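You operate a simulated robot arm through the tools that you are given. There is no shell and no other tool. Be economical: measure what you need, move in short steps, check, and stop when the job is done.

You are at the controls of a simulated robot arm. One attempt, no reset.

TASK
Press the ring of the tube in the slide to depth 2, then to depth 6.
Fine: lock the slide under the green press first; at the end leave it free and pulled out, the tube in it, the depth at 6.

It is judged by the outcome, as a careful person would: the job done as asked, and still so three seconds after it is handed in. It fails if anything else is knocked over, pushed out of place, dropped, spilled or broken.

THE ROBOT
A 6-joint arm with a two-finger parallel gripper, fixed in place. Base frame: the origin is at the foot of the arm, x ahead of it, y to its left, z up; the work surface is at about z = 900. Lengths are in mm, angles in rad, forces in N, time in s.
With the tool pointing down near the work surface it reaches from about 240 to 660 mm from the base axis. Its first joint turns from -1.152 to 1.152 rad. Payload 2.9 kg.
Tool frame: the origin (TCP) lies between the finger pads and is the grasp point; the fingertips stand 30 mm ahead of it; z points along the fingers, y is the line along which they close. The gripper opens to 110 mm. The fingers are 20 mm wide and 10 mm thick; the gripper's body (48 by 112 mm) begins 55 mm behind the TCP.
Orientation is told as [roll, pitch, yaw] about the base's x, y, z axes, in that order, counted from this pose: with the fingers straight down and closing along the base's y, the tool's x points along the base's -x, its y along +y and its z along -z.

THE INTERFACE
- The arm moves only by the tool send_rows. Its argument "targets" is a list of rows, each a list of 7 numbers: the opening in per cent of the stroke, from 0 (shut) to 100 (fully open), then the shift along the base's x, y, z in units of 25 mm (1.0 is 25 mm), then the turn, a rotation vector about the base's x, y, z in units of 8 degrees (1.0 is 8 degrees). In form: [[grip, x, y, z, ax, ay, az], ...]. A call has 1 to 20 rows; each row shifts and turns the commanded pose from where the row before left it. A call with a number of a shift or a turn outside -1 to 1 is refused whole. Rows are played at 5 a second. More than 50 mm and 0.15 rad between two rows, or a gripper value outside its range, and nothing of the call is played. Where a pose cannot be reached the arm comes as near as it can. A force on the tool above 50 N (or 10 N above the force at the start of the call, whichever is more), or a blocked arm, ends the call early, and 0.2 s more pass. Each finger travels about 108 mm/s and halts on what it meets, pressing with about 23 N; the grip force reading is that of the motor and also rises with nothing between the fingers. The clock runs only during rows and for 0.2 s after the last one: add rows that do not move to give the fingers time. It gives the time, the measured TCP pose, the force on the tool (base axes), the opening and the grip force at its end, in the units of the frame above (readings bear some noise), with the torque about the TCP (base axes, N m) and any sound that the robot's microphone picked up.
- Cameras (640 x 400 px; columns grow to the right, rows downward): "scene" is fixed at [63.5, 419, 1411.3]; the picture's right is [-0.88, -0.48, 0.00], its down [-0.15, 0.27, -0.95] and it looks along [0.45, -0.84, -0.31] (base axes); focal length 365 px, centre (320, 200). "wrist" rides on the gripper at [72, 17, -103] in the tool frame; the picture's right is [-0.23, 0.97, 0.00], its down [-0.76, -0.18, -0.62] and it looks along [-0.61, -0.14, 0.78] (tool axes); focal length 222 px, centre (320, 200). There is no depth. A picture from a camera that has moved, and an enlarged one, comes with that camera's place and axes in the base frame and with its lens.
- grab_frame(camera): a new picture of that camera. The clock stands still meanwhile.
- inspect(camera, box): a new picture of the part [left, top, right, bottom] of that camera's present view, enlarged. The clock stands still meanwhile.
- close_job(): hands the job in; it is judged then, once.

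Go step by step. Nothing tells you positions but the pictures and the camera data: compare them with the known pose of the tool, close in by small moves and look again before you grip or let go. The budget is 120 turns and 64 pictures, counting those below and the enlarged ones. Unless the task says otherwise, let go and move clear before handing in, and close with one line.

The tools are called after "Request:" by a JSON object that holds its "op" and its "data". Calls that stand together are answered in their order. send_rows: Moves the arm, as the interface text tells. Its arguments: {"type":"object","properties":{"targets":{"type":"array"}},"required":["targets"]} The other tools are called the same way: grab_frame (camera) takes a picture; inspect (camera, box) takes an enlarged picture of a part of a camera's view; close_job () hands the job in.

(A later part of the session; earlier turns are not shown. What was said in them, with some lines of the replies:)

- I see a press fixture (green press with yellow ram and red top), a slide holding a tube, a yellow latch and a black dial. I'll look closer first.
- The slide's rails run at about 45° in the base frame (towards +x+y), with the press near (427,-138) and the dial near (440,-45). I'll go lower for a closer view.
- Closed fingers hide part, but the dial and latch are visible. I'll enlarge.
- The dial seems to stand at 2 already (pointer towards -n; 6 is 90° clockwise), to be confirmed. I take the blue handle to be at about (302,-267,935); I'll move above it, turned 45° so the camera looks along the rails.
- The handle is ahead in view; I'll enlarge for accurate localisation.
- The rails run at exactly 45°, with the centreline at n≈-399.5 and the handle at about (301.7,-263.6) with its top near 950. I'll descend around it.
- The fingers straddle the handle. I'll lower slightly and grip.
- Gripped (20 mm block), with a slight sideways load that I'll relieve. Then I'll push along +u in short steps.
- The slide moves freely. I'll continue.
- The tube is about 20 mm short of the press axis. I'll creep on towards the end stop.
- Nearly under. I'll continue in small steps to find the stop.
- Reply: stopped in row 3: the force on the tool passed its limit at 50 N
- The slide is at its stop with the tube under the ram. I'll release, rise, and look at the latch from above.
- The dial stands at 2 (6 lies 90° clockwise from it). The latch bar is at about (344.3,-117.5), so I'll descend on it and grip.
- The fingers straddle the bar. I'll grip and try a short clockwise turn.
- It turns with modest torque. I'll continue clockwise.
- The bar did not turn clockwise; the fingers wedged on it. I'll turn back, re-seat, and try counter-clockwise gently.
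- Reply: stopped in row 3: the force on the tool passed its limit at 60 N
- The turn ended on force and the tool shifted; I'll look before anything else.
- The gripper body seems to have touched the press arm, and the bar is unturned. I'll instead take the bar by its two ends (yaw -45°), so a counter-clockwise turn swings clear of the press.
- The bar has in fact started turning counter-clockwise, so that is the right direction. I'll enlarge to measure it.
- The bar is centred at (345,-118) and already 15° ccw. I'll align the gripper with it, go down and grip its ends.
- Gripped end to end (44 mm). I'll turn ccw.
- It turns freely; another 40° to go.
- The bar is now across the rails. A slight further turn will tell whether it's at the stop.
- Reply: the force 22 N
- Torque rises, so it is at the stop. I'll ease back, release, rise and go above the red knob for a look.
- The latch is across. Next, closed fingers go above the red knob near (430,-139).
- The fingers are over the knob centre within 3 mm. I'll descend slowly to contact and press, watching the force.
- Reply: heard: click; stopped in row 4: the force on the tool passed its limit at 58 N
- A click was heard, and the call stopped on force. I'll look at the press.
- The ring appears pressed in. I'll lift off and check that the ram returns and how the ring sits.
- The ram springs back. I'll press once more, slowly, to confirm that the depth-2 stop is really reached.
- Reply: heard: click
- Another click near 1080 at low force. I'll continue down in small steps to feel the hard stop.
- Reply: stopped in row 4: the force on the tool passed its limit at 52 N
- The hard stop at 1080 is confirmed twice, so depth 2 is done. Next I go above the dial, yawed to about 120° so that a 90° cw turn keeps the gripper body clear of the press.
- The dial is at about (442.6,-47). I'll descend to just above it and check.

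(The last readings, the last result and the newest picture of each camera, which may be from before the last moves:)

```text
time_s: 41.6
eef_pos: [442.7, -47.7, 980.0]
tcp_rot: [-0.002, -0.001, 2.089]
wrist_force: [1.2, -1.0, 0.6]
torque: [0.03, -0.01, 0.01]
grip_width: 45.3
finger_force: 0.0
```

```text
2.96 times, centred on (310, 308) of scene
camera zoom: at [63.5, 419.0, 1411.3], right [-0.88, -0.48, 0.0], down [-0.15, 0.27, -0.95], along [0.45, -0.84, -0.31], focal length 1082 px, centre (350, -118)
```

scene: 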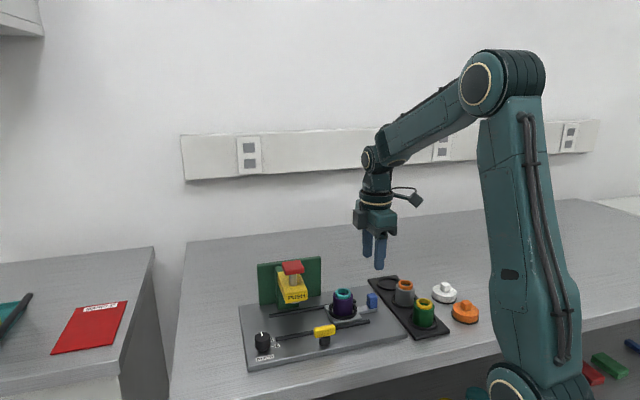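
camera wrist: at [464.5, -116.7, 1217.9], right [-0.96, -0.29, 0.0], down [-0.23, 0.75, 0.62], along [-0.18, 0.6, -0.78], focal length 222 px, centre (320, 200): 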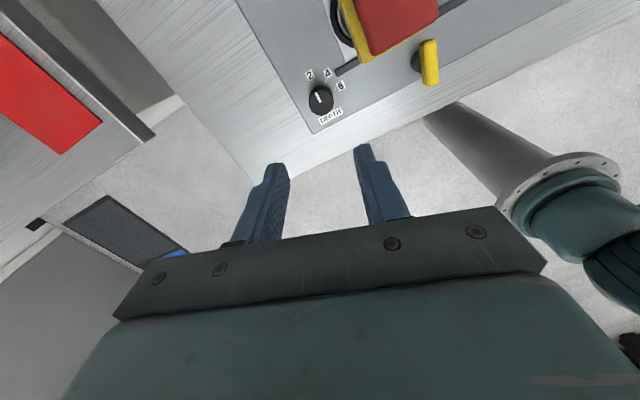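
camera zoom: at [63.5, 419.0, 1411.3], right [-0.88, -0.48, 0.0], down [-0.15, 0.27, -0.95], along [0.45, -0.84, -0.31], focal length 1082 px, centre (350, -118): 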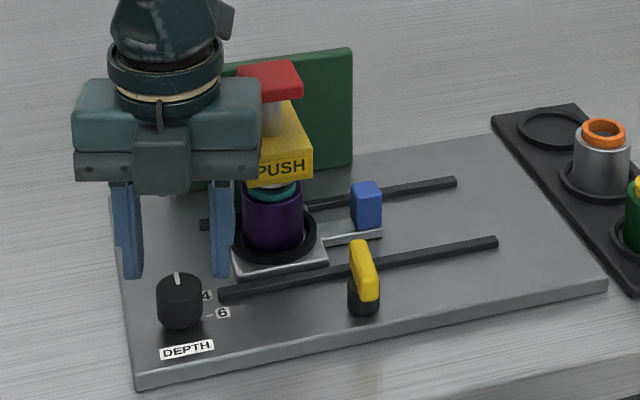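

Aligned. The ticks put 6 exactly 90° clockwise from 2. I'll descend, grip, and turn clockwise.

Request:
{"op": "send_rows", "data": {"targets": [[41, 0, 0.03, -0.5, 0, 0, 0], [41, 0, 0, -0.45, 0, 0, 0], [20, 0, 0, 0, 0, 0, 0], [15, 0, 0, 0, 0, 0, 0], [15, 0, 0, 0, 0, 0, 0]]}}

Request:
{"op": "send_rows", "data": {"targets": [[15, 0, 0, 0, 0, 0, -0.75], [15, 0, 0, 0, 0, 0, -0.75], [15, 0, 0, 0, 0, 0, -0.75], [15, 0, 0, 0, 0, 0, -0.75], [15, 0, 0, 0, 0, 0, -0.75], [15, 0, 0, 0, 0, 0, -0.75], [15, 0, 0, 0, 0, 0, -0.75], [15, 0, 0, 0, 0, 0, -0.75]]}}

```text
time_s: 42.8
eef_pos: [440.7, -46.0, 955.2]
tcp_rot: [-0.001, -0.001, 2.088]
wrist_force: [-4.8, -2.1, 4.8]
torque: [-0.02, 0.15, 0.0]
grip_width: 29.4
finger_force: 45.2
```

```text
time_s: 44.6
eef_pos: [442.4, -45.9, 956.4]
tcp_rot: [-0.001, -0.002, 1.252]
wrist_force: [-11.5, 7.9, 10.0]
torque: [0.37, 0.38, 0.03]
grip_width: 29.1
finger_force: 45.5
heard: click
```

A click at the 4 detent. Another 42° to 6.

Request:
{"op": "send_rows", "data": {"targets": [[15, 0, 0, 0, 0, 0, -0.75], [15, 0, 0, 0, 0, 0, -0.75], [15, 0, 0, 0, 0, 0, -0.75], [15, 0, 0, 0, 0, 0, -0.75], [15, 0, 0, 0, 0, 0, -0.75], [15, 0, 0, 0, 0, 0, -0.75], [15, 0, 0, 0, 0, 0, -0.75], [15, 0, 0, 0, 0, 0, 0]]}}

Request:
{"op": "inspect", "data": {"camera": "wrist", "box": [220, 90, 420, 240]}}

```text
time_s: 46.4
eef_pos: [441.4, -46.1, 955.8]
tcp_rot: [0.001, -0.002, 0.519]
wrist_force: [-15.4, 4.1, 7.4]
torque: [0.19, 0.4, 1.04]
grip_width: 28.9
finger_force: 45.8
```

```text
2.67 times, centred on (320, 165) of wrist
camera zoom: at [370.7, -67.0, 1059.4], right [-0.28, 0.96, 0.0], down [0.75, 0.22, 0.62], along [0.6, 0.18, -0.78], focal length 592 px, centre (320, 293)
```

zoom: 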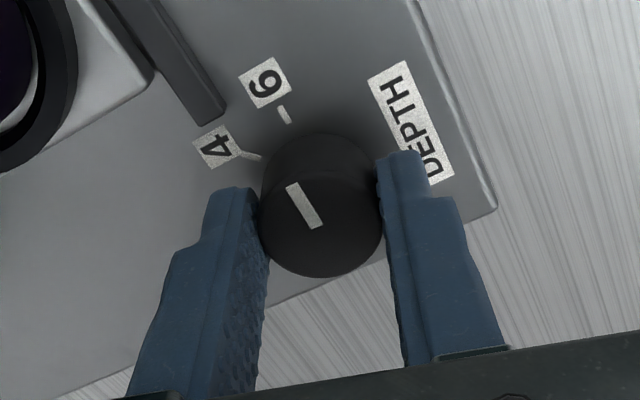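

The pointer stands at 6. I'll release, lift, and check that it settled.

Request:
{"op": "send_rows", "data": {"targets": [[41, 0, 0, 0, 0, 0, 0], [41, 0, 0, 0, 0, 0, 0], [41, 0, 0, 0.7, 0, 0, 0], [41, 0, 0, 0.8, 0, 0, 0], [41, 0, 0, 0, 0, 0, 0]]}}

Request:
{"op": "inspect", "data": {"camera": "wrist", "box": [220, 60, 420, 210]}}

```text
time_s: 47.6
eef_pos: [442.4, -47.0, 993.8]
tcp_rot: [-0.002, -0.001, 0.52]
wrist_force: [0.6, -1.0, -0.2]
torque: [0.0, 0.0, 0.01]
grip_width: 45.3
finger_force: 0.0
```

```text
2.67 times, centred on (320, 135) of wrist
camera zoom: at [371.0, -67.6, 1097.0], right [-0.29, 0.96, 0.0], down [0.75, 0.22, 0.62], along [0.6, 0.18, -0.78], focal length 592 px, centre (320, 373)
```

zoom: 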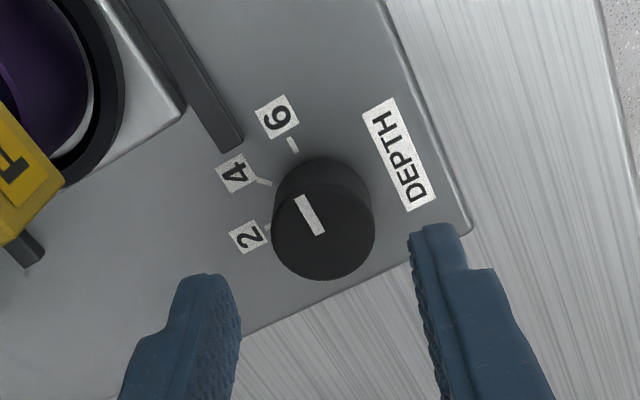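

The dial points at 6 (-134°). Back to the red knob.

Request:
{"op": "send_rows", "data": {"targets": [[41, 0, 0, 0.9, 0, 0, 0], [41, 0, 0, 0.9, 0, 0, 0], [41, 0, 0, 0.9, 0, 0, 0], [0, 0, 0, 0.9, 0, 0, 0], [0, 0, 0, 0.9, 0, 0, 0], [0, 0, 0, 0.34, 0, 0, 0.5], [0, -0.1, -0.9, 0, 0, 0, 0.5], [0, -0.1, -0.9, 0, 0, 0, 0.5], [0, -0.1, -0.9, 0, 0, 0, 0.4], [0, -0.1, -0.9, 0, 0, 0, 0], [0, 0, 0, -0.6, 0, 0, 0], [0, 0, 0, 0, 0, 0, 0]]}}

Request:
{"op": "inspect", "data": {"camera": "wrist", "box": [220, 90, 420, 240]}}

```text
time_s: 50.2
eef_pos: [432.5, -135.4, 1099.5]
tcp_rot: [-0.002, -0.002, 0.785]
wrist_force: [-0.7, 0.1, 0.8]
torque: [0.02, 0.01, 0.0]
grip_width: 0.0
finger_force: 22.8
```

```text
2.67 times, centred on (320, 165) of wrist
camera zoom: at [369.0, -175.0, 1202.9], right [-0.53, 0.85, 0.0], down [0.66, 0.41, 0.62], along [0.53, 0.33, -0.78], focal length 592 px, centre (320, 293)
```

zoom: 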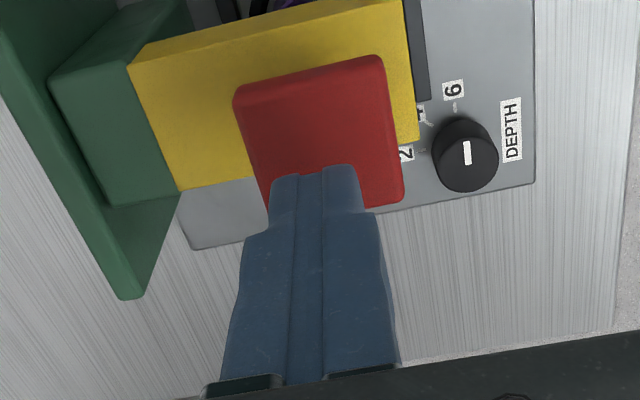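

Positioned over the knob. I'll press slowly to the new stop.

Request:
{"op": "send_rows", "data": {"targets": [[0, -0.02, -0.08, -0.3, 0, 0, 0], [0, 0, 0, -0.2, 0, 0, 0], [0, 0, 0, -0.08, 0, 0, 0], [0, 0, 0, -0.06, 0, 0, 0], [0, 0, 0, -0.06, 0, 0, 0], [0, 0, 0, -0.06, 0, 0, 0], [0, 0, 0, -0.06, 0, 0, 0], [0, 0, 0, -0.06, 0, 0, 0], [0, 0, 0, -0.06, 0, 0, 0], [0, 0, 0, -0.06, 0, 0, 0], [0, 0, 0, -0.06, 0, 0, 0], [0, 0, 0, -0.06, 0, 0, 0], [0, 0, 0, -0.06, 0, 0, 0]]}}

```text
time_s: 52.8
eef_pos: [433.5, -138.0, 1076.5]
tcp_rot: [-0.007, -0.006, 0.784]
wrist_force: [-5.1, 1.5, 9.1]
torque: [0.02, 0.26, -0.01]
grip_width: 0.0
finger_force: 23.3
heard: click
stopped in row 13: the force on the tool passed its limit at 53 N (the readings are from after the stop); the commanded pose is now the measured one
```

The stop is 4 mm lower, with a click, so depth 6 is reached. Next I lift and go above the latch to unlock it.

Request:
{"op": "send_rows", "data": {"targets": [[0, 0, 0, 0.6, 0, 0, 0], [0, 0, 0, 0.9, 0, 0.066, 0], [0, -0.88, 0.2, 0, 0, 0, 0], [0, -0.88, 0.2, 0, 0, 0, 0], [55, -0.88, 0.2, 0, 0, 0, 0], [55, -0.88, 0.2, 0, 0, 0, 0], [55, 0, 0, 0, 0, 0, 0], [55, 0, 0, -0.9, 0, 0, 0], [55, 0, 0, -0.9, 0, 0, 0], [55, 0, 0, -0.9, 0, 0, 0], [55, 0, 0, 0, 0, 0, 0]]}}

Request:
{"op": "inspect", "data": {"camera": "wrist", "box": [220, 80, 420, 230]}}

Request:
{"op": "inspect", "data": {"camera": "scene", "box": [260, 240, 340, 330]}}

```text
time_s: 55.2
eef_pos: [345.2, -119.8, 1045.5]
tcp_rot: [0.001, 0.002, 0.786]
wrist_force: [1.0, -0.7, 0.4]
torque: [0.01, 0.0, 0.05]
grip_width: 60.6
finger_force: 0.0
```

```text
2.67 times, centred on (320, 155) of wrist
camera zoom: at [281.8, -157.4, 1149.5], right [-0.53, 0.85, 0.0], down [0.67, 0.41, 0.62], along [0.53, 0.33, -0.78], focal length 592 px, centre (320, 320)
```

zoom: 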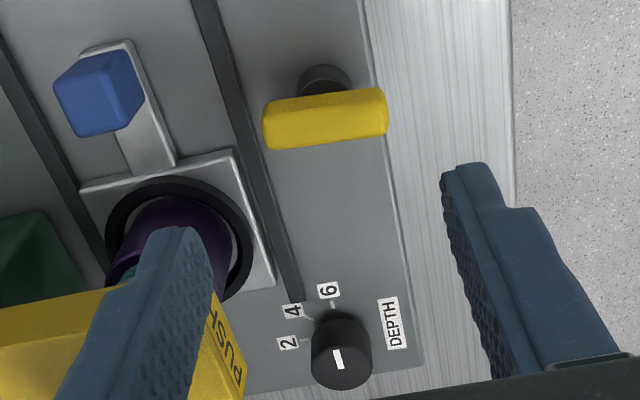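

```text
4.44 times, centred on (300, 285) of scene
camera zoom: at [63.5, 419.0, 1411.3], right [-0.88, -0.48, 0.0], down [-0.15, 0.27, -0.95], along [0.45, -0.84, -0.31], focal length 1623 px, centre (409, -178)
```

zoom: 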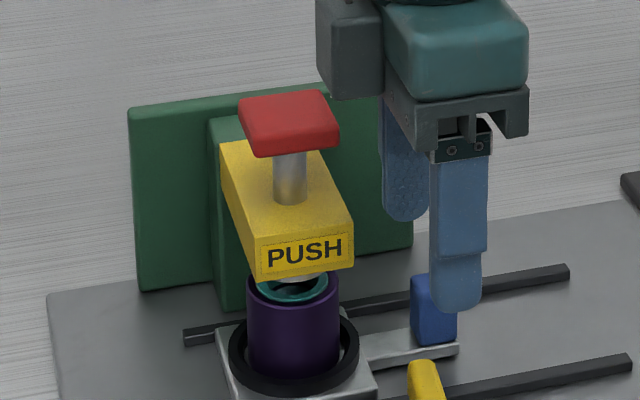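

The ring is now almost flush with the tube. I'll descend on the latch, grip its ends and turn it clockwise 90° back.

Request:
{"op": "send_rows", "data": {"targets": [[55, -0.02, 0.07, -0.8, 0, 0, 0], [55, 0, 0, -0.9, 0, 0, 0], [55, 0, 0, -0.9, 0, 0, 0], [55, 0, 0, -0.68, 0, 0, 0], [40, 0, 0, 0, 0, 0, 0], [28, 0, 0, 0, 0, 0, 0], [28, 0, 0, 0, 0, 0, 0], [28, 0, 0, 0, 0, 0, -0.7], [28, 0, 0, 0, 0, 0, -0.7]]}}

```text
time_s: 57.2
eef_pos: [344.8, -117.4, 962.0]
tcp_rot: [0.001, 0.005, 0.587]
wrist_force: [-1.3, 0.4, -12.7]
torque: [0.45, -0.68, -0.02]
grip_width: 44.7
finger_force: 44.2
```

Request:
{"op": "send_rows", "data": {"targets": [[28, 0, 0, 0, 0, 0, -0.7], [28, 0, 0, 0, 0, 0, -0.7], [28, 0, 0, 0, 0, 0, -0.7], [28, 0, 0, 0, 0, 0, -0.7], [28, 0, 0, 0, 0, 0, -0.7], [28, 0, 0, 0, 0, 0, -0.7], [28, 0, 0, 0, 0, 0, -0.7], [28, 0, 0, 0, 0, 0, -0.7], [28, 0, 0, 0, 0, 0, -0.7], [28, 0, 0, 0, 0, 0, -0.7], [28, 0, 0, 0, 0, 0, -0.7], [28, 0, 0, 0, 0, 0, -0.7], [28, 0, 0, 0, 0, 0, -0.7], [28, 0, 0, 0, 0, 0, -0.7]]}}

Request:
{"op": "inspect", "data": {"camera": "wrist", "box": [220, 80, 420, 230]}}

```text
time_s: 60.2
eef_pos: [344.3, -118.4, 962.1]
tcp_rot: [-0.002, 0.002, -0.781]
wrist_force: [-6.2, -17.4, -14.0]
torque: [-0.03, 0.17, 0.53]
grip_width: 44.1
finger_force: 44.9
```

```text
2.67 times, centred on (320, 155) of wrist
camera zoom: at [305.0, -54.5, 1067.5], right [0.85, 0.53, 0.0], down [0.42, -0.66, 0.62], along [0.33, -0.53, -0.78], focal length 592 px, centre (320, 320)
```

zoom: 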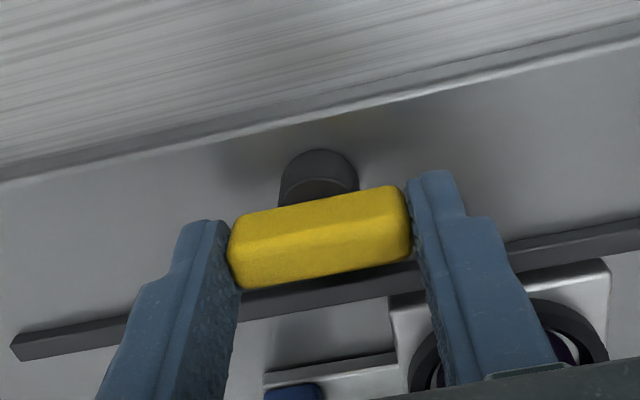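

Latch back parallel to the rails. I'll release, rise, turn to yaw 45° and move above the blue handle at (380,-185).

Request:
{"op": "send_rows", "data": {"targets": [[55, 0, 0, 0, 0, 0, 0], [55, 0, 0, 0.6, 0, 0, 0], [55, 0, 0, 0.9, 0, 0, 0], [55, 0, 0, 0.9, 0, 0, 0], [55, 0, 0, 0.9, 0, 0, 0], [32, 0, 0, 0.7, 0, 0, 0.8], [32, 0, 0, 0, 0, 0, 0.95], [32, 0, 0, 0, 0, 0, 0.95], [32, 0, 0, 0, 0, 0, 0.95], [32, 0, 0, 0, 0, 0, 0.95], [32, 0, 0, 0, 0, 0, 0.95], [32, 0, 0, 0, 0, 0, 0.95], [32, 0, 0, 0, 0, 0, 0.95], [32, 0, 0, 0, 0, 0, 0.95], [32, 0, 0, 0, 0, 0, 0.95], [32, 0.36, -0.67, 0, 0, 0, 0.95], [32, 0.36, -0.67, 0, 0, 0, 0.93], [32, 0.36, -0.67, 0, 0, 0, 0], [32, 0.36, -0.67, 0, 0, 0, 0], [32, 0, 0, 0, 0, 0, 0]]}}

Request:
{"op": "inspect", "data": {"camera": "wrist", "box": [220, 80, 420, 230]}}

Request:
{"op": "inspect", "data": {"camera": "scene", "box": [230, 240, 410, 375]}}

```text
time_s: 64.4
eef_pos: [381.5, -184.9, 1062.9]
tcp_rot: [0.002, 0.002, 0.788]
wrist_force: [0.1, 0.1, -0.2]
torque: [-0.01, 0.03, 0.01]
grip_width: 35.2
finger_force: 0.1
```

```text
2.67 times, centred on (320, 155) of wrist
camera zoom: at [317.6, -223.5, 1167.0], right [-0.53, 0.85, 0.0], down [0.66, 0.42, 0.62], along [0.53, 0.33, -0.78], focal length 592 px, centre (320, 320)
```

zoom: 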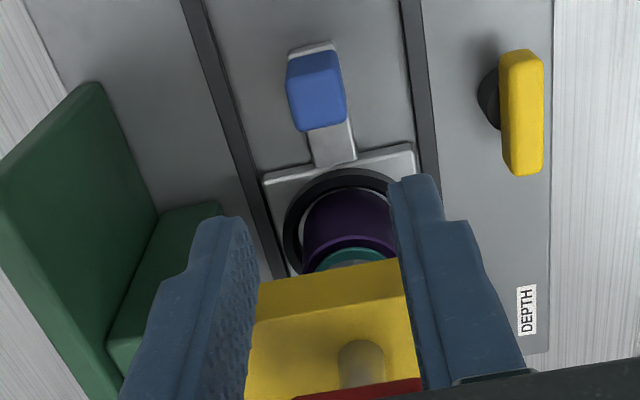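

```text
2.96 times, centred on (320, 308) of scene
camera zoom: at [63.5, 419.0, 1411.3], right [-0.88, -0.48, 0.0], down [-0.15, 0.27, -0.95], along [0.45, -0.84, -0.31], focal length 1082 px, centre (320, -118)
```

zoom: 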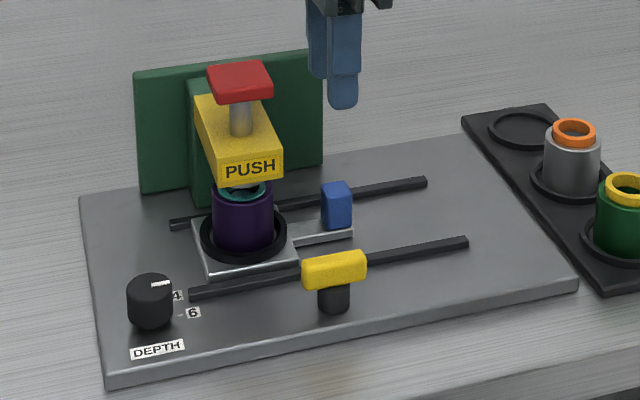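

Unlocked, with the handle at (380.6,-186). I'll descend and grip it.

Request:
{"op": "send_rows", "data": {"targets": [[32, -0.03, -0.03, -0.8, 0, 0, 0], [32, 0, 0, -0.9, 0, 0, 0], [32, 0, 0, -0.9, 0, 0, 0], [32, 0, 0, -0.9, 0, 0, 0], [32, 0, 0, -0.84, 0, 0, 0], [32, 0, 0, 0, 0, 0, 0], [10, 0, 0, 0, 0, 0, 0], [0, 0, 0, 0, 0, 0, 0], [0, 0, 0, 0, 0, 0, 0]]}}

Request:
{"op": "send_rows", "data": {"targets": [[0, -0.15, -0.15, 0, 0, 0, 0], [0, -0.25, -0.25, 0, 0, 0, 0], [0, -0.29, -0.29, 0, 0, 0, 0], [0, -0.29, -0.29, 0, 0, 0, 0]]}}

```text
time_s: 66.4
eef_pos: [380.2, -185.7, 953.7]
tcp_rot: [-0.001, 0.002, 0.786]
wrist_force: [8.0, -6.4, -7.4]
torque: [0.61, -0.2, -0.37]
grip_width: 19.8
finger_force: 44.7
```

```text
time_s: 67.4
eef_pos: [355.3, -210.9, 954.0]
tcp_rot: [-0.002, 0.0, 0.788]
wrist_force: [14.6, -14.3, -16.7]
torque: [0.72, -0.02, -0.35]
grip_width: 19.8
finger_force: 45.0
```

Sliding out. I'll ease the side load and continue to the original position.

Request:
{"op": "send_rows", "data": {"targets": [[0, -0.23, -0.35, 0, 0, 0, 0], [0, -0.29, -0.29, 0, 0, 0, 0], [0, -0.29, -0.29, 0, 0, 0, 0], [0, -0.29, -0.29, 0, 0, 0, 0], [0, -0.29, -0.29, 0, 0, 0, 0], [0, -0.29, -0.29, 0, 0, 0, 0], [0, -0.25, -0.25, 0, 0, 0, 0], [0, -0.1, -0.1, 0, 0, 0, 0], [0, 0, 0, 0, 0, 0, 0]]}}

```text
time_s: 69.4
eef_pos: [302.8, -263.1, 954.9]
tcp_rot: [0.003, 0.004, 0.788]
wrist_force: [-12.1, 9.0, -10.6]
torque: [0.07, -0.36, -0.3]
grip_width: 19.8
finger_force: 45.1
```

Back at the original position. A gentle pull confirms whether it is fully out, then release and rise.

Request:
{"op": "send_rows", "data": {"targets": [[0, -0.03, -0.07, 0, 0, 0, 0], [0, -0.03, -0.03, 0, 0, 0, 0]]}}

Request:
{"op": "send_rows", "data": {"targets": [[32, 0, 0, 0, 0, 0, 0], [32, 0, 0, 0, 0, 0, 0], [32, 0, 0, 0.6, 0, 0, 0], [32, 0, 0, 0.9, 0, 0, 0], [32, 0, 0, 0.9, 0, 0, 0], [32, 0, 0, 0.9, 0, 0, 0], [32, 0, 0, 0.9, 0, 0, 0], [32, 0, 0, 0.9, 0, 0, 0], [32, 0, 0, 0, 0, 0, 0]]}}

Request:
{"op": "inspect", "data": {"camera": "scene", "box": [230, 240, 410, 375]}}

Request:
{"op": "grab_frame", "data": {"camera": "wrist"}}

```text
time_s: 70.0
eef_pos: [302.9, -262.8, 954.2]
tcp_rot: [0.005, 0.001, 0.792]
wrist_force: [-6.8, 24.5, -3.6]
torque: [-1.02, 0.6, -0.73]
grip_width: 20.0
finger_force: 45.1
```

```text
time_s: 72.0
eef_pos: [302.3, -266.8, 1082.8]
tcp_rot: [0.001, 0.003, 0.789]
wrist_force: [0.1, -0.9, 0.2]
torque: [-0.03, 0.02, 0.0]
grip_width: 35.2
finger_force: 0.0
```

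```text
2.96 times, centred on (320, 308) of scene
camera zoom: at [63.5, 419.0, 1411.3], right [-0.88, -0.48, 0.0], down [-0.15, 0.27, -0.95], along [0.45, -0.84, -0.31], focal length 1082 px, centre (320, -118)
```

zoom: 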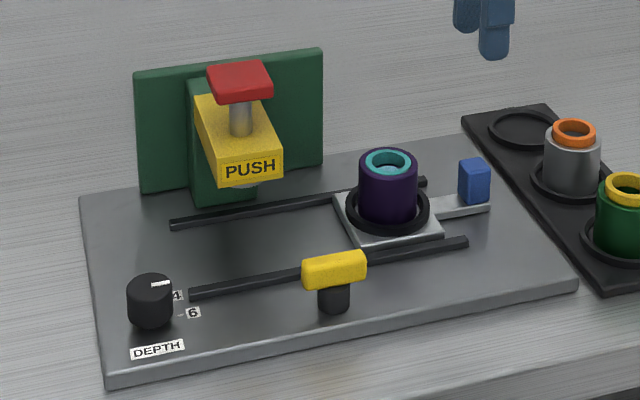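

```text
15 pictures are left
camera wrist: at [239.2, -305.1, 1186.2], right [-0.53, 0.85, 0.0], down [0.66, 0.42, 0.62], along [0.53, 0.33, -0.78], focal length 222 px, centre (320, 200)
```

wrist: 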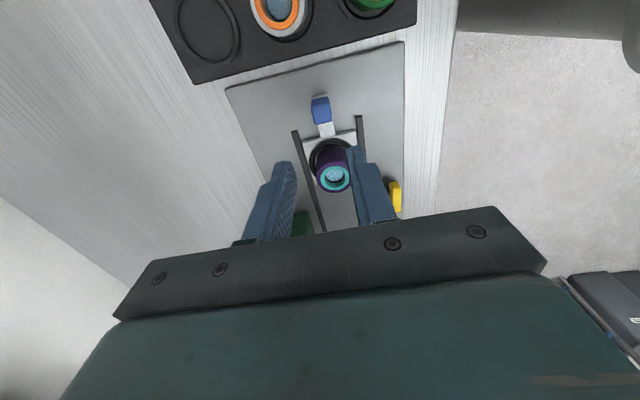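

The picture shows the slide fully pulled out and free, the latch parallel to the rails, the tube seated with its ring pressed in, and the dial at 6. The gripper is clear, so I'm handing in.

Request:
{"op": "close_job", "data": {}}

```text
The job is handed in.
```

The ring was pressed to depth 2, then to depth 6, with the latch turned to its locked position both times. I didn't pull-test the lock. The slide is now unlocked and pulled out with the tube in it, and the dial is at 6.
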